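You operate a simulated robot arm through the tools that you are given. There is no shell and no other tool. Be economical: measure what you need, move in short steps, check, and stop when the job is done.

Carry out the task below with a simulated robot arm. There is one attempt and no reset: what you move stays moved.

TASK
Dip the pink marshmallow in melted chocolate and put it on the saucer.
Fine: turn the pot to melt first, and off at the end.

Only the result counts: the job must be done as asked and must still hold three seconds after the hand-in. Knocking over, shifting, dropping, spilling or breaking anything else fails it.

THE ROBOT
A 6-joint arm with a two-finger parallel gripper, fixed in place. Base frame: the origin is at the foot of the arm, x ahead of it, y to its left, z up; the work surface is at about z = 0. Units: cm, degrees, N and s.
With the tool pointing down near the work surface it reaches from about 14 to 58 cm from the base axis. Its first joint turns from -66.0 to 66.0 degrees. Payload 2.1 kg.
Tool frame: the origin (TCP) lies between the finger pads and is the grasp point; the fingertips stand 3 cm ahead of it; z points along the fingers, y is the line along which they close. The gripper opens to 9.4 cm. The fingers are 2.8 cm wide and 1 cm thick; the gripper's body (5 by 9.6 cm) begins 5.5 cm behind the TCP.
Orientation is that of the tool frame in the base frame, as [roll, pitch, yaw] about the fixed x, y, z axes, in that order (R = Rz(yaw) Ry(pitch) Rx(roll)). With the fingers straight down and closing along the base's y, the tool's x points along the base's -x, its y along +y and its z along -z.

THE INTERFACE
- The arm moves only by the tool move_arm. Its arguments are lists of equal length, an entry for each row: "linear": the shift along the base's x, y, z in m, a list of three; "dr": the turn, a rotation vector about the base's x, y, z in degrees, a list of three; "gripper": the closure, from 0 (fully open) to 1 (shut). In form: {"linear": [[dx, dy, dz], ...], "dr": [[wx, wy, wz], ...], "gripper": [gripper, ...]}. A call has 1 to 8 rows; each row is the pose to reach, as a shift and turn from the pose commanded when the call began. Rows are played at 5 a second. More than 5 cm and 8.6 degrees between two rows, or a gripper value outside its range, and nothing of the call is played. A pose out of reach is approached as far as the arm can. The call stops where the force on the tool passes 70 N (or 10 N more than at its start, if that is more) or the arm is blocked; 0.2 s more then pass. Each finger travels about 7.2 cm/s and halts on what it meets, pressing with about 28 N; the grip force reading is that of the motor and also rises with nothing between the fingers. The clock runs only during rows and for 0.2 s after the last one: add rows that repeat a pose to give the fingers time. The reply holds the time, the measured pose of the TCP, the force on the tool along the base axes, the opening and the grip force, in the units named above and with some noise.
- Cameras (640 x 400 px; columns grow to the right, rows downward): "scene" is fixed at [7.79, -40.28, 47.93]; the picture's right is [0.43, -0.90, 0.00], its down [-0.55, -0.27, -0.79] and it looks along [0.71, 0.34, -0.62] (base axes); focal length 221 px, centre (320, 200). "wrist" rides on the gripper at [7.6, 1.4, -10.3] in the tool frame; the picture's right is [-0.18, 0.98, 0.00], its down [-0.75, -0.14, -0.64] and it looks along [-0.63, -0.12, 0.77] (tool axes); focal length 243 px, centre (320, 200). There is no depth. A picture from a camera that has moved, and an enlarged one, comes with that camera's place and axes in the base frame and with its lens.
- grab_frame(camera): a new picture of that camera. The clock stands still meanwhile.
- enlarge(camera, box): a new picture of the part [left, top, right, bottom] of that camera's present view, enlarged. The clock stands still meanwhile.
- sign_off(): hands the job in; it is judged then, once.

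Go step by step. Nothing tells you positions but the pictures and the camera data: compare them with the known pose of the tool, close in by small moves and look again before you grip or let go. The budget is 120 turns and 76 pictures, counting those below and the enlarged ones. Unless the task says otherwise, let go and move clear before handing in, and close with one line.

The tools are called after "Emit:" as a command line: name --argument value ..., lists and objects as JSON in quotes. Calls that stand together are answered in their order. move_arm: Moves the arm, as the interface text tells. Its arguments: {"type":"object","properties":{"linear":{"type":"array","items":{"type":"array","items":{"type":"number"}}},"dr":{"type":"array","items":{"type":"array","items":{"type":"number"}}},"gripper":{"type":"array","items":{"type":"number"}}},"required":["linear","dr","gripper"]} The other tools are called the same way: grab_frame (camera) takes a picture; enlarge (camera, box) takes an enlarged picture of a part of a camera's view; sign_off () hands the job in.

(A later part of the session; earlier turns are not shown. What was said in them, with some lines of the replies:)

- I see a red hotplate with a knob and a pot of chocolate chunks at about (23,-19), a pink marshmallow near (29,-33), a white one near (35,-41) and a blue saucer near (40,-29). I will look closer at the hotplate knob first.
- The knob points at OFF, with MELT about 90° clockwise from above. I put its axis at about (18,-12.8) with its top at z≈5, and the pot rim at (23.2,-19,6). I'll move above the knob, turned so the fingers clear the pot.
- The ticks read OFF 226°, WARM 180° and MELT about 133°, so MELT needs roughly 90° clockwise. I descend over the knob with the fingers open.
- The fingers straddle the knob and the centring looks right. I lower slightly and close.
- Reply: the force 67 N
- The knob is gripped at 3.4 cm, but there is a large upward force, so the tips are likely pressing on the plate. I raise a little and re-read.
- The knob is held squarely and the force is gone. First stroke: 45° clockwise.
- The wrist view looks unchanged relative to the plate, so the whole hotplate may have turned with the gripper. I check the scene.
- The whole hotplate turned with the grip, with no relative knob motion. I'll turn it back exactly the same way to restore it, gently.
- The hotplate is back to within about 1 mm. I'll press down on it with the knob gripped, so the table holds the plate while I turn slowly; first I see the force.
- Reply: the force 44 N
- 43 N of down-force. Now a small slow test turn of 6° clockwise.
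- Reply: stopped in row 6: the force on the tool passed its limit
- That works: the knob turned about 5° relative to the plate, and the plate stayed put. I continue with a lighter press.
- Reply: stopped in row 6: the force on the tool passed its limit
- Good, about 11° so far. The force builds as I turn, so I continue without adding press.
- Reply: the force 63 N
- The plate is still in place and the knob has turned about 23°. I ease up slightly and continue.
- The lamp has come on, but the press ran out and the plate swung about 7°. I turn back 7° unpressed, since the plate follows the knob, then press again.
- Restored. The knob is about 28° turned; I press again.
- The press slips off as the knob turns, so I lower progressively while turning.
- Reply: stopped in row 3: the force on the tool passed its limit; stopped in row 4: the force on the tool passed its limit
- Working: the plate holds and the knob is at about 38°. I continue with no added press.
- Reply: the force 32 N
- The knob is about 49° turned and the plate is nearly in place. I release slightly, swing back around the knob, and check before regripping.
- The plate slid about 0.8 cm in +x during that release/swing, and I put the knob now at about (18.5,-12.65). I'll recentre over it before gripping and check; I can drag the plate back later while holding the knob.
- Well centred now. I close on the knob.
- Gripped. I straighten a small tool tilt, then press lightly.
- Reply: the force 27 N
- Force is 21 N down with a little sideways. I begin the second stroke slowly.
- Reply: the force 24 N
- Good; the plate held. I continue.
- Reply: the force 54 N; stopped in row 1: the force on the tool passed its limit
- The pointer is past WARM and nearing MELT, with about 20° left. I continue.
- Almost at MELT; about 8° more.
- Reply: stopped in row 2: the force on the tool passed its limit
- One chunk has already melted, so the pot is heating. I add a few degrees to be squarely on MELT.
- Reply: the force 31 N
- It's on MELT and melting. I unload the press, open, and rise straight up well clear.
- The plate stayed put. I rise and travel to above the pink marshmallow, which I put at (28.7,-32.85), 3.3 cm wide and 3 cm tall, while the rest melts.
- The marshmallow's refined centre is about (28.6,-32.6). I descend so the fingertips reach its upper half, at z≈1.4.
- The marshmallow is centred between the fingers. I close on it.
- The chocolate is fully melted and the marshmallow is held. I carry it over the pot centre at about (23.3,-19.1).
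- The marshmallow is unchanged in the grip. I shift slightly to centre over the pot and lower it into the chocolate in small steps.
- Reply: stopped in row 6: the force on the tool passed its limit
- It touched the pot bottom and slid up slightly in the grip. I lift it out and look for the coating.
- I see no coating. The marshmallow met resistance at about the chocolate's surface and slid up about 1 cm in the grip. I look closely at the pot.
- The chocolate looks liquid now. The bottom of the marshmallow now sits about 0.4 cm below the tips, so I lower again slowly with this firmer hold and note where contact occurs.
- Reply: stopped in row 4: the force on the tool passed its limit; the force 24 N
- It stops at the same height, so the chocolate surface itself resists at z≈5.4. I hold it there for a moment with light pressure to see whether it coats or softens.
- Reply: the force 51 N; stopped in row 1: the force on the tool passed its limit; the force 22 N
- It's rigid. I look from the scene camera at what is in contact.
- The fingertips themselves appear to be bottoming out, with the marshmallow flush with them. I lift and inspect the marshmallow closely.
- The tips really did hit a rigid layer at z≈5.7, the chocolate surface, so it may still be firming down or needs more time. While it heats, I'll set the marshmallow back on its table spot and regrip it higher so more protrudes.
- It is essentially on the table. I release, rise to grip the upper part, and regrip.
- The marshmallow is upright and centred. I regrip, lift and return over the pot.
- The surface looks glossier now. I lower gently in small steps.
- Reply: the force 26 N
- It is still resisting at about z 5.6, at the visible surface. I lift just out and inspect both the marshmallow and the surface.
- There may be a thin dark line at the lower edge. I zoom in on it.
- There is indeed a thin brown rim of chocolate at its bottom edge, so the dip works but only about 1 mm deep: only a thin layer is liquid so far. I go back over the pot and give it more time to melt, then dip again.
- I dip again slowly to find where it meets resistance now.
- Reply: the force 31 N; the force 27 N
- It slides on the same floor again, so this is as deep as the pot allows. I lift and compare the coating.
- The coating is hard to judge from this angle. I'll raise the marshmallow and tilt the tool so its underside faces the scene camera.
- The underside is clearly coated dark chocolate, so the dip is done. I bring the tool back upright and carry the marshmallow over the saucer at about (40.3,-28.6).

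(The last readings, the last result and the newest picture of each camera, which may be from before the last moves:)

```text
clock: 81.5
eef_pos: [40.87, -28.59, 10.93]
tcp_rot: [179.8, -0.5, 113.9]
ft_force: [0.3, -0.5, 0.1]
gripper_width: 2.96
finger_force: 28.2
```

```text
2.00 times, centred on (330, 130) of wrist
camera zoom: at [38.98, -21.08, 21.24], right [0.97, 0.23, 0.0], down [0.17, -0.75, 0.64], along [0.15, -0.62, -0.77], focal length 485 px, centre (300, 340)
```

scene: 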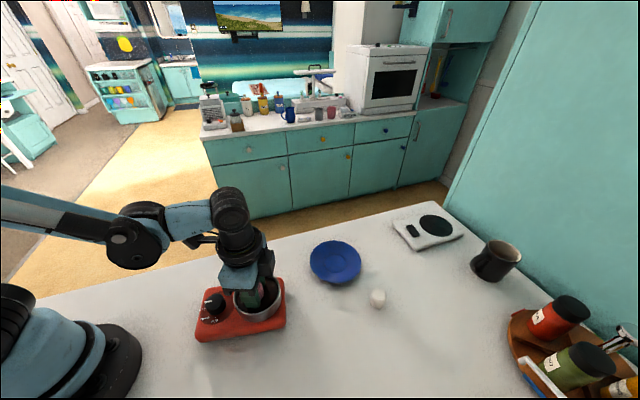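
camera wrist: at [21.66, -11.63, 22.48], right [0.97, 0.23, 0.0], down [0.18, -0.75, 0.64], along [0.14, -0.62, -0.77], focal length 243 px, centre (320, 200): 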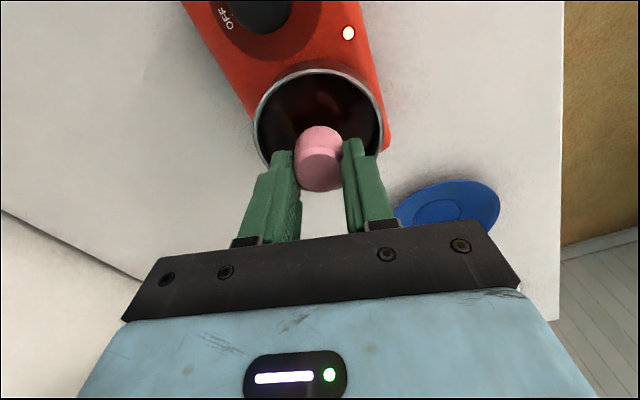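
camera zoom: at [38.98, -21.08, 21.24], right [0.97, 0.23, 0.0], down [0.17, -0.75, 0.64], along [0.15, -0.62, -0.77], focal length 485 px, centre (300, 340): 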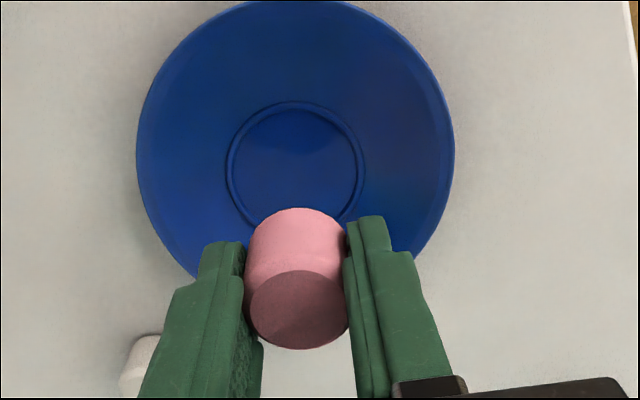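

The saucer's centre is at about (40.5,-28.3). I shift slightly and lower until light contact.

Emit:
move_arm --linear '[[-0.002, 0.0025, -0.03], [-0.002, 0.0025, -0.05], [-0.002, 0.0025, -0.06], [-0.002, 0.0025, -0.063], [-0.002, 0.0025, -0.063]]' --dr '[[0, 0, 0], [0, 0, 0], [0, 0, 0], [0, 0, 0], [0, 0, 0]]' --gripper '[0.8, 0.8, 0.8, 0.8, 0.8]'

Emit:
move_arm --linear '[[0, 0, -0.001], [0, 0, -0.002], [0, 0, -0.002]]' --dr '[[0, 0, 0], [0, 0, 0], [0, 0, 0]]' --gripper '[0.8, 0.8, 0.8]'

```text
clock: 82.7
eef_pos: [39.99, -28.24, 4.68]
tcp_rot: [179.8, -0.4, 113.8]
ft_force: [-0.8, 0.5, 0.7]
gripper_width: 2.96
finger_force: 28.1
```

```text
clock: 83.5
eef_pos: [40.11, -28.38, 4.4]
tcp_rot: [179.8, -0.4, 113.8]
ft_force: [-0.4, -0.2, 0.2]
gripper_width: 2.94
finger_force: 28.0
```

Emit:
move_arm --linear '[[0, 0, -0.002], [0, 0, -0.003], [0, 0, -0.003]]' --dr '[[0, 0, 0], [0, 0, 0], [0, 0, 0]]' --gripper '[0.8, 0.8, 0.8]'

```text
clock: 84.3
eef_pos: [40.08, -28.32, 4.12]
tcp_rot: [179.7, -0.4, 113.8]
ft_force: [0.7, 0.1, -0.7]
gripper_width: 2.97
finger_force: 27.7
```

Emit:
move_arm --linear '[[0, 0, -0.0015], [0, 0, -0.003], [0, 0, -0.003]]' --dr '[[0, 0, 0], [0, 0, 0], [0, 0, 0]]' --gripper '[0.8, 0.8, 0.8]'

```text
clock: 85.1
eef_pos: [40.15, -28.32, 3.79]
tcp_rot: [179.8, -0.5, 113.8]
ft_force: [0.3, -0.5, 4.7]
gripper_width: 2.96
finger_force: 27.3
```

Light contact at 4.7 N. I open just a little and rise straight up.

Emit:
move_arm --linear '[[0, 0, 0], [0, 0, 0.001], [0, 0, 0.003], [0, 0, 0.02], [0, 0, 0.05], [0, 0, 0.1], [0, 0, 0.12]]' --dr '[[0, 0, 0], [0, 0, 0], [0, 0, 0], [0, 0, 0], [0, 0, 0], [0, 0, 0], [0, 0, 0]]' --gripper '[0.62, 0.55, 0.55, 0.55, 0.5, 0.5, 0.5]'

Emit:
grab_frame --camera "wrist"

```text
clock: 86.7
eef_pos: [40.08, -28.29, 15.9]
tcp_rot: [179.8, -0.5, 113.8]
ft_force: [0.2, -0.6, 0.9]
gripper_width: 4.69
finger_force: 0.1
```

```text
5 pictures are left
camera wrist: at [38.28, -20.85, 26.18], right [0.97, 0.23, 0.0], down [0.17, -0.75, 0.64], along [0.15, -0.62, -0.77], focal length 243 px, centre (320, 200)
```

wrist: 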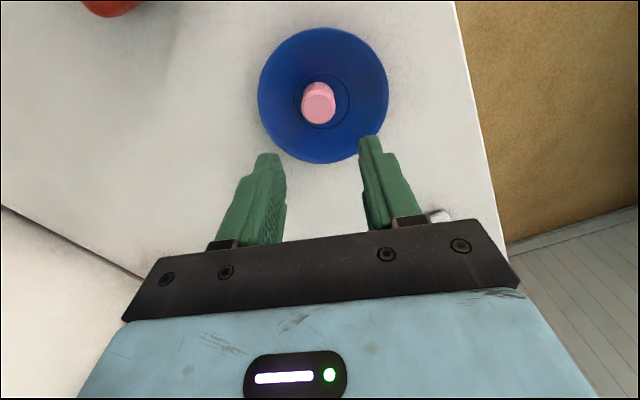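

The marshmallow stands upright in the middle of the saucer. Now I travel back over the knob at about (18.5,-12.4) to turn it off.

Emit:
move_arm --linear '[[-0.036, 0.0265, 0.01], [-0.072, 0.053, 0.01], [-0.108, 0.0795, 0.01], [-0.144, 0.106, 0.01], [-0.18, 0.1325, 0.01], [-0.216, 0.159, 0.0], [-0.216, 0.159, -0.03], [-0.216, 0.159, -0.06]]' --dr '[[0, 0, -1.5], [0, 0, -3], [-0.2, 0, -4.5], [-0.4, 0, -6], [-0.5, 0, -7], [-0.54, 0, -8], [-0.54, 0, -8.8], [-0.54, 0, -8.8]]' --gripper '[0.4, 0.4, 0.4, 0.4, 0.4, 0.4, 0.4, 0.4]'

Emit:
enlarge --camera "wrist" --box '[220, 50, 440, 250]'

```text
clock: 88.5
eef_pos: [18.62, -12.25, 10.08]
tcp_rot: [179.9, 0.0, 105.0]
ft_force: [0.1, -0.6, 0.4]
gripper_width: 5.66
finger_force: 0.0
```

```text
2.00 times, centred on (330, 150) of wrist
camera zoom: at [17.91, -4.51, 20.33], right [1.0, 0.08, 0.0], down [0.06, -0.76, 0.64], along [0.05, -0.64, -0.77], focal length 485 px, centre (300, 300)
```

zoom: 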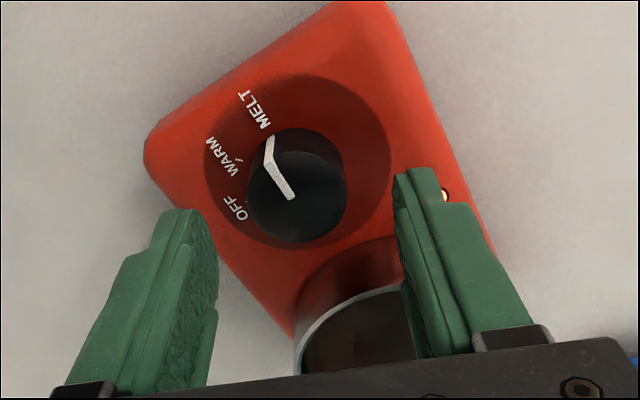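

The knob is centred at about (18.4,-12.4). I descend, grip, then press lightly.

Emit:
move_arm --linear '[[-0.001, -0.001, -0.02], [-0.001, -0.001, -0.0305], [-0.001, -0.001, -0.0305], [-0.001, -0.001, -0.0305], [-0.001, -0.001, -0.0305], [-0.001, -0.001, -0.0305]]' --dr '[[0, 0, 0], [0, 0, 0], [0, 0, 0], [0, 0, 0], [0, 0, 0], [0, 0, 0]]' --gripper '[0.4, 0.4, 0.4, 0.8, 0.8, 0.8]'

Emit:
move_arm --linear '[[0, 0, -0.001], [0, 0, -0.002], [0, 0, -0.002]]' --dr '[[0, 0, 0], [0, 0, 0], [0, 0, 0]]' --gripper '[0.8, 0.8, 0.8]'

```text
clock: 89.9
eef_pos: [18.4, -12.62, 7.05]
tcp_rot: [-180.0, 0.0, 104.9]
ft_force: [2.0, -0.8, -0.2]
gripper_width: 3.34
finger_force: 27.3
```

```text
clock: 90.6
eef_pos: [18.38, -12.45, 6.78]
tcp_rot: [-179.9, -0.1, 105.0]
ft_force: [-4.2, 2.2, 15.4]
gripper_width: 3.36
finger_force: 27.4
stopped in row 3: the force on the tool passed its limit (the readings are from after the stop); the commanded pose is now the measured one
```

Emit:
move_arm --linear '[[0, 0, -0.0003], [0, 0, -0.0003], [0, 0, -0.0003], [0, 0, -0.0003], [0, 0, -0.0003], [0, 0, -0.0003], [0, 0, -0.0003], [0, 0, -0.0003]]' --dr '[[0, 0, 1], [0, 0, 2], [0, 0, 3.5], [0, 0, 5], [0, 0, 6.5], [0, 0, 8], [0, 0, 9.5], [0, 0, 11]]' --gripper '[0.8, 0.8, 0.8, 0.8, 0.8, 0.8, 0.8, 0.8]'

```text
clock: 91.2
eef_pos: [18.33, -12.59, 6.86]
tcp_rot: [-179.8, -0.2, 106.5]
ft_force: [-2.3, 1.1, 13.1]
gripper_width: 3.32
finger_force: 28.0
stopped in row 2: the force on the tool passed its limit (the readings are from after the stop); the commanded pose is now the measured one
```

Emit:
move_arm --linear '[[0, 0, 0.0003], [0, 0, 0.0003], [0, 0, 0.0003], [0, 0, 0.0003], [0, 0, 0.0003], [0, 0, 0.0003], [0, 0, 0.0003], [0, 0, 0.0003]]' --dr '[[0, 0, 1], [0, 0, 2], [0, 0, 3.5], [0, 0, 5], [0, 0, 6.5], [0, 0, 8], [0, 0, 9.5], [0, 0, 11]]' --gripper '[0.8, 0.8, 0.8, 0.8, 0.8, 0.8, 0.8, 0.8]'

```text
clock: 93.0
eef_pos: [18.34, -12.53, 6.71]
tcp_rot: [-179.7, -0.1, 117.6]
ft_force: [-3.3, -6.3, 10.8]
gripper_width: 3.3
finger_force: 28.1
```

Emit:
move_arm --linear '[[0, 0, -0.0005], [0, 0, -0.0007], [0, 0, -0.0008], [0, 0, -0.0009], [0, 0, -0.001], [0, 0, -0.001], [0, 0, -0.001], [0, 0, -0.001]]' --dr '[[0, 0, 1], [0, 0, 2], [0, 0, 3.5], [0, 0, 5], [0, 0, 6.5], [0, 0, 8], [0, 0, 9.5], [0, 0, 11]]' --gripper '[0.8, 0.8, 0.8, 0.8, 0.8, 0.8, 0.8, 0.8]'

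```text
clock: 93.8
eef_pos: [18.36, -12.62, 6.78]
tcp_rot: [-179.7, -0.2, 120.5]
ft_force: [-1.8, 1.1, 10.8]
gripper_width: 3.33
finger_force: 27.7
stopped in row 3: the force on the tool passed its limit (the readings are from after the stop); the commanded pose is now the measured one
```

Emit:
move_arm --linear '[[0, 0, 0], [0, 0, 0], [0, 0, 0], [0, 0, 0], [0, 0, 0], [0, 0, 0], [0, 0, 0], [0, 0, 0]]' --dr '[[0, 0, 1], [0, 0, 2], [0, 0, 3.5], [0, 0, 5], [0, 0, 6.5], [0, 0, 8], [0, 0, 9.5], [0, 0, 11]]' --gripper '[0.8, 0.8, 0.8, 0.8, 0.8, 0.8, 0.8, 0.8]'

```text
clock: 95.6
eef_pos: [18.43, -12.55, 6.77]
tcp_rot: [-179.7, -0.1, 131.5]
ft_force: [-5.5, -3.6, 47.8]
gripper_width: 3.33
finger_force: 28.0
```

Good, 48 N is holding. I continue with a slight ease.

Emit:
move_arm --linear '[[0, 0, 0.0003], [0, 0, 0.0003], [0, 0, 0.0003], [0, 0, 0.0003], [0, 0, 0.0003], [0, 0, 0.0003], [0, 0, 0.0003], [0, 0, 0.0003]]' --dr '[[0, 0, 1.5], [0, 0, 3], [0, 0, 4.5], [0, 0, 6], [0, 0, 7.5], [0, 0, 9], [0, 0, 10.5], [0, 0, 12]]' --gripper '[0.8, 0.8, 0.8, 0.8, 0.8, 0.8, 0.8, 0.8]'

```text
clock: 97.4
eef_pos: [18.34, -12.51, 6.79]
tcp_rot: [180.0, -0.4, 143.7]
ft_force: [5.7, 19.6, 62.9]
gripper_width: 3.32
finger_force: 28.2
```

Emit:
move_arm --linear '[[0, 0, 0.0005], [0, 0, 0.0007], [0, 0, 0.0007], [0, 0, 0.0007], [0, 0, 0.0007], [0, 0, 0.0007]]' --dr '[[0, 0, 1.5], [0, 0, 3], [0, 0, 4.5], [0, 0, 6], [0, 0, 7.5], [0, 0, 9]]' --gripper '[0.8, 0.8, 0.8, 0.8, 0.8, 0.8]'

Emit:
enlarge --camera "scene" --box '[180, 250, 310, 360]'

```text
clock: 98.8
eef_pos: [18.38, -12.75, 6.93]
tcp_rot: [-179.7, -0.2, 152.4]
ft_force: [-0.4, 0.3, -0.3]
gripper_width: 3.33
finger_force: 27.6
```

```text
3.64 times, centred on (245, 305) of scene
camera zoom: at [7.8, -40.28, 47.93], right [0.43, -0.9, 0.0], down [-0.55, -0.27, -0.79], along [0.71, 0.34, -0.62], focal length 803 px, centre (593, -182)
```

zoom: 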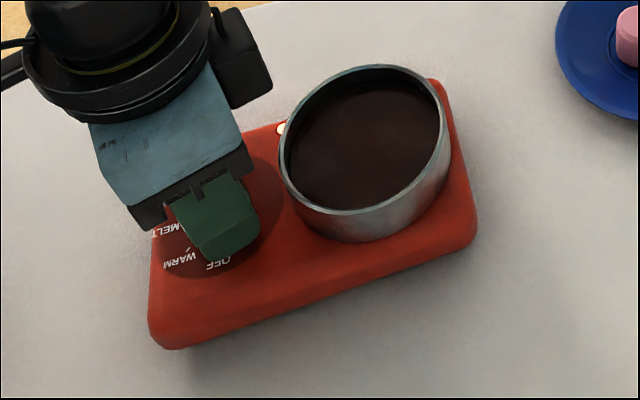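

The plate drifted about 5° counterclockwise at the end, and the knob has come back roughly 40°. I release, rise clear, swing back and regrip.

Emit:
move_arm --linear '[[0, 0, 0], [0, 0, 0], [0, 0, 0.01], [0, 0, 0.03]]' --dr '[[0, 0, 0], [0, 0, 0], [0, 0, 0], [0, 0, 0]]' --gripper '[0.5, 0.4, 0.4, 0.4]'

Emit:
move_arm --linear '[[0, 0, 0], [0, 0, 0], [0, 0, 0], [0, 0, 0], [0, 0, 0], [0, 0, 0], [0, 0, 0]]' --dr '[[0, 0, -7], [0, 0, -14], [0, 0, -21], [0, 0, -28], [0, 0, -35], [0, 0, -42], [0, 0, -49]]' --gripper '[0.4, 0.4, 0.4, 0.4, 0.4, 0.4, 0.4]'

Emit:
enlarge --camera "wrist" --box '[220, 50, 440, 250]'

```text
clock: 99.8
eef_pos: [18.52, -12.64, 10.03]
tcp_rot: [-179.7, -0.2, 152.4]
ft_force: [-0.8, 0.1, -0.2]
gripper_width: 5.61
finger_force: 0.1
```

```text
clock: 101.4
eef_pos: [18.46, -12.55, 9.89]
tcp_rot: [-179.8, -0.2, 103.5]
ft_force: [-0.2, 0.2, 0.2]
gripper_width: 5.65
finger_force: 0.0
```

```text
2.00 times, centred on (330, 150) of wrist
camera zoom: at [18.01, -4.93, 20.1], right [1.0, 0.05, -0.01], down [0.04, -0.77, 0.64], along [0.03, -0.64, -0.77], focal length 485 px, centre (300, 300)
```

zoom: 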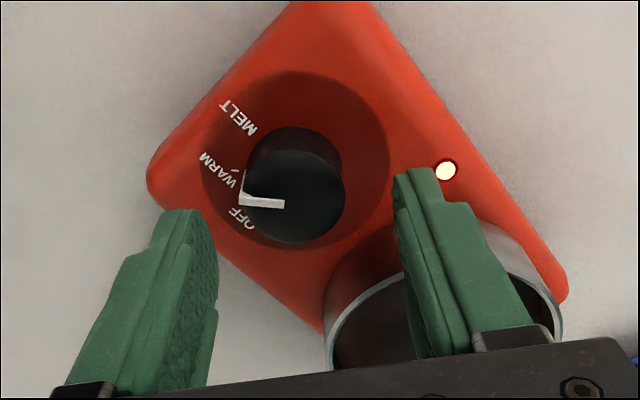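

The pointer is at about WARM, with about 45° left to OFF. I recentre, descend and regrip.

Emit:
move_arm --linear '[[-0.0015, -0.0005, -0.015], [-0.0015, -0.0005, -0.029], [-0.0015, -0.0005, -0.029], [-0.0015, -0.0005, -0.029], [-0.0015, -0.0005, -0.029], [-0.0015, -0.0005, -0.029]]' --dr '[[0, 0, 0], [0, 0, 0], [0, 0, 0], [0, 0, 0], [0, 0, 0], [0, 0, 0]]' --gripper '[0.4, 0.4, 0.4, 0.8, 0.8, 0.8]'

Emit:
move_arm --linear '[[0, 0, -0.001], [0, 0, -0.0015], [0, 0, -0.0015]]' --dr '[[0, 0, 0], [0, 0, 0], [0, 0, 0]]' --gripper '[0.8, 0.8, 0.8]'

```text
clock: 102.8
eef_pos: [18.14, -12.76, 7.0]
tcp_rot: [-179.7, -0.3, 103.6]
ft_force: [-0.3, -0.3, -0.7]
gripper_width: 3.26
finger_force: 28.0
```

```text
clock: 103.6
eef_pos: [18.21, -12.67, 6.92]
tcp_rot: [-179.5, 0.0, 103.5]
ft_force: [-5.1, -11.1, 24.8]
gripper_width: 3.33
finger_force: 28.1
```

Emit:
move_arm --linear '[[0, 0, -0.0003], [0, 0, -0.0005], [0, 0, -0.0006], [0, 0, -0.0007], [0, 0, -0.0008], [0, 0, -0.0009], [0, 0, -0.001], [0, 0, -0.001]]' --dr '[[0, 0, 1], [0, 0, 2], [0, 0, 3.5], [0, 0, 5], [0, 0, 6.5], [0, 0, 8], [0, 0, 9.5], [0, 0, 11]]' --gripper '[0.8, 0.8, 0.8, 0.8, 0.8, 0.8, 0.8, 0.8]'

```text
clock: 105.2
eef_pos: [18.16, -12.72, 6.81]
tcp_rot: [-179.6, -0.4, 112.8]
ft_force: [-1.7, 0.9, 11.4]
gripper_width: 3.33
finger_force: 28.0
stopped in row 8: the force on the tool passed its limit (the readings are from after the stop); the commanded pose is now the measured one
```

Emit:
move_arm --linear '[[0, 0, 0], [0, 0, 0], [0, 0, 0], [0, 0, 0], [0, 0, 0], [0, 0, 0], [0, 0, 0], [0, 0, 0]]' --dr '[[0, 0, 1], [0, 0, 2], [0, 0, 3.5], [0, 0, 5], [0, 0, 6.5], [0, 0, 8], [0, 0, 9.5], [0, 0, 11]]' --gripper '[0.8, 0.8, 0.8, 0.8, 0.8, 0.8, 0.8, 0.8]'

```text
clock: 107.0
eef_pos: [18.31, -12.72, 6.91]
tcp_rot: [-179.6, -0.3, 124.1]
ft_force: [3.4, -4.8, 14.0]
gripper_width: 3.32
finger_force: 28.1
```

Emit:
move_arm --linear '[[0, 0, -0.0004], [0, 0, -0.0006], [0, 0, -0.0007], [0, 0, -0.0007], [0, 0, -0.0007], [0, 0, -0.0007], [0, 0, -0.0007], [0, 0, -0.0007]]' --dr '[[0, 0, 1], [0, 0, 2], [0, 0, 3.5], [0, 0, 5], [0, 0, 6.5], [0, 0, 8], [0, 0, 9.5], [0, 0, 11]]' --gripper '[0.8, 0.8, 0.8, 0.8, 0.8, 0.8, 0.8, 0.8]'

```text
clock: 107.6
eef_pos: [18.33, -12.69, 6.86]
tcp_rot: [-179.7, -0.4, 125.5]
ft_force: [-2.5, 0.9, 12.1]
gripper_width: 3.31
finger_force: 27.9
stopped in row 2: the force on the tool passed its limit (the readings are from after the stop); the commanded pose is now the measured one
```

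Emit:
move_arm --linear '[[0, 0, 0], [0, 0, 0], [0, 0, 0], [0, 0, 0], [0, 0, 0], [0, 0, 0], [0, 0, 0], [0, 0, 0]]' --dr '[[0, 0, 1], [0, 0, 2], [0, 0, 3.5], [0, 0, 5], [0, 0, 6.5], [0, 0, 8], [0, 0, 9.5], [0, 0, 11]]' --gripper '[0.8, 0.8, 0.8, 0.8, 0.8, 0.8, 0.8, 0.8]'

```text
clock: 109.4
eef_pos: [18.18, -12.64, 6.81]
tcp_rot: [-179.5, -0.4, 136.5]
ft_force: [0.5, -1.5, 0.2]
gripper_width: 3.32
finger_force: 28.3
```

Emit:
move_arm --linear '[[0, 0, -0.0007], [0, 0, -0.0012], [0, 0, -0.0012]]' --dr '[[0, 0, 0], [0, 0, 0], [0, 0, 0]]' --gripper '[0.8, 0.8, 0.8]'

```text
clock: 110.2
eef_pos: [18.24, -12.65, 6.72]
tcp_rot: [-179.5, -0.6, 136.5]
ft_force: [-16.1, -5.4, 60.5]
gripper_width: 3.32
finger_force: 28.0
```

Emit:
move_arm --linear '[[0, 0, 0.0004], [0, 0, 0.0005], [0, 0, 0.0005], [0, 0, 0.0005], [0, 0, 0.0005], [0, 0, 0.0005], [0, 0, 0.0005], [0, 0, 0.0005]]' --dr '[[0, 0, 1], [0, 0, 2], [0, 0, 3.5], [0, 0, 5], [0, 0, 6.5], [0, 0, 8], [0, 0, 9.5], [0, 0, 11]]' --gripper '[0.8, 0.8, 0.8, 0.8, 0.8, 0.8, 0.8, 0.8]'

```text
clock: 111.0
eef_pos: [18.18, -12.79, 6.83]
tcp_rot: [-179.7, -0.2, 139.2]
ft_force: [-3.0, 0.3, 11.8]
gripper_width: 3.31
finger_force: 28.5
stopped in row 3: the force on the tool passed its limit (the readings are from after the stop); the commanded pose is now the measured one
```

Emit:
move_arm --linear '[[0, 0, 0], [0, 0, 0], [0, 0, 0], [0, 0, 0], [0, 0, 0], [0, 0, 0], [0, 0, 0], [0, 0, 0]]' --dr '[[0, 0, 1], [0, 0, 2], [0, 0, 3.5], [0, 0, 5], [0, 0, 6.5], [0, 0, 8], [0, 0, 9.5], [0, 0, 11]]' --gripper '[0.8, 0.8, 0.8, 0.8, 0.8, 0.8, 0.8, 0.8]'

```text
clock: 112.5
eef_pos: [18.27, -12.7, 6.88]
tcp_rot: [-179.7, -0.4, 147.3]
ft_force: [-2.7, 0.5, 11.3]
gripper_width: 3.31
finger_force: 27.7
stopped in row 7: the force on the tool passed its limit (the readings are from after the stop); the commanded pose is now the measured one
```

Emit:
move_arm --linear '[[0, 0, 0], [0, 0, 0], [0, 0, 0], [0, 0, 0], [0, 0, 0], [0, 0, 0], [0, 0, 0], [0, 0, 0]]' --dr '[[0, 0, 1], [0, 0, 2], [0, 0, 3], [0, 0, 4], [0, 0, 5], [0, 0, 6], [0, 0, 7], [0, 0, 8]]' --gripper '[0.8, 0.8, 0.8, 0.8, 0.8, 0.8, 0.8, 0.8]'

Emit:
enlarge --camera "scene" --box '[180, 250, 310, 360]'

```text
clock: 113.5
eef_pos: [18.29, -12.67, 6.83]
tcp_rot: [-179.7, -0.5, 150.9]
ft_force: [-2.4, -0.1, 10.4]
gripper_width: 3.33
finger_force: 28.3
stopped in row 4: the force on the tool passed its limit (the readings are from after the stop); the commanded pose is now the measured one
```

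```text
3.64 times, centred on (245, 305) of scene
camera zoom: at [7.79, -40.27, 47.93], right [0.43, -0.9, 0.0], down [-0.55, -0.27, -0.79], along [0.71, 0.34, -0.62], focal length 803 px, centre (593, -182)
```

zoom: 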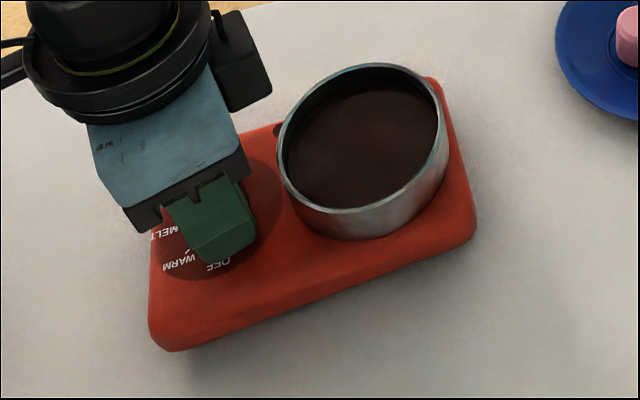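

The heater lamp is off and the knob is against its OFF stop. Now, unpressed, I use the grip to bring the plate back to its original pose: 5° clockwise and (-0.55,-0.18) cm.

Emit:
move_arm --linear '[[0, 0, 0.0008], [0, 0, 0.0015], [-0.001, -0.0004, 0.0015], [-0.002, -0.0008, 0.0015], [-0.003, -0.0012, 0.0015], [-0.0042, -0.0015, 0.0015], [-0.0055, -0.0018, 0.0015], [-0.0055, -0.0018, 0.0015]]' --dr '[[0, 0, 0], [0, 0, 0], [0, 0, -1], [0, 0, -2], [0, 0, -3], [0, 0, -4], [0, 0, -5], [0, 0, -5]]' --gripper '[0.8, 0.8, 0.8, 0.8, 0.8, 0.8, 0.8, 0.8]'

```text
clock: 115.3
eef_pos: [17.68, -12.9, 7.0]
tcp_rot: [-179.7, -0.4, 145.9]
ft_force: [0.0, 0.0, -0.1]
gripper_width: 3.3
finger_force: 28.4
```

The plate is repositioned. I release and rise clear, then take the last look.

Emit:
move_arm --linear '[[0, 0, 0], [0, 0, 0], [0, 0, 0.005], [0, 0, 0.03], [0, 0, 0.07], [0, 0, 0.11], [-0.01, 0.03, 0.14], [-0.02, 0.06, 0.17]]' --dr '[[0, 0, 0], [0, 0, 0], [0, 0, 0], [0, 0, 0], [0, 0, 0], [0, 0, 0], [0, 0, 0], [0, 0, 0]]' --gripper '[0.5, 0.4, 0.4, 0.4, 0.4, 0.4, 0.4, 0.4]'

Emit:
enlarge --camera "scene" --box '[180, 230, 370, 350]'

```text
clock: 117.1
eef_pos: [15.7, -6.86, 24.2]
tcp_rot: [-179.7, -0.4, 145.9]
ft_force: [0.2, -0.5, -0.9]
gripper_width: 5.64
finger_force: 0.1
```

```text
3.33 times, centred on (275, 290) of scene
camera zoom: at [7.79, -40.28, 47.93], right [0.43, -0.9, 0.0], down [-0.55, -0.27, -0.79], along [0.71, 0.34, -0.62], focal length 736 px, centre (470, -100)
```

zoom: 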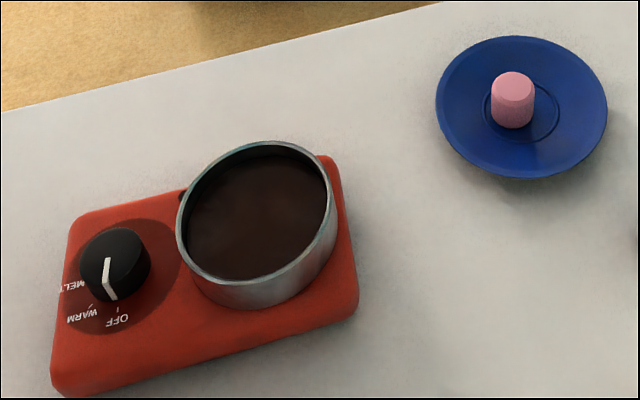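

The pointer is at OFF, the lamp is dark, the hotplate is back at its starting pose, and the dipped marshmallow stands upright on the saucer with the arm clear. I hand in.

Emit:
sign_off

```text
The job is handed in.
```

The pink marshmallow is on the saucer with its underside coated in melted chocolate, and the pot is turned off. The coating covers only the bottom few millimetres, because something solid just under the chocolate surface stopped it going deeper. The hotplate moved while I turned its knob, so I set it back to its starting position as closely as the pictures showed.
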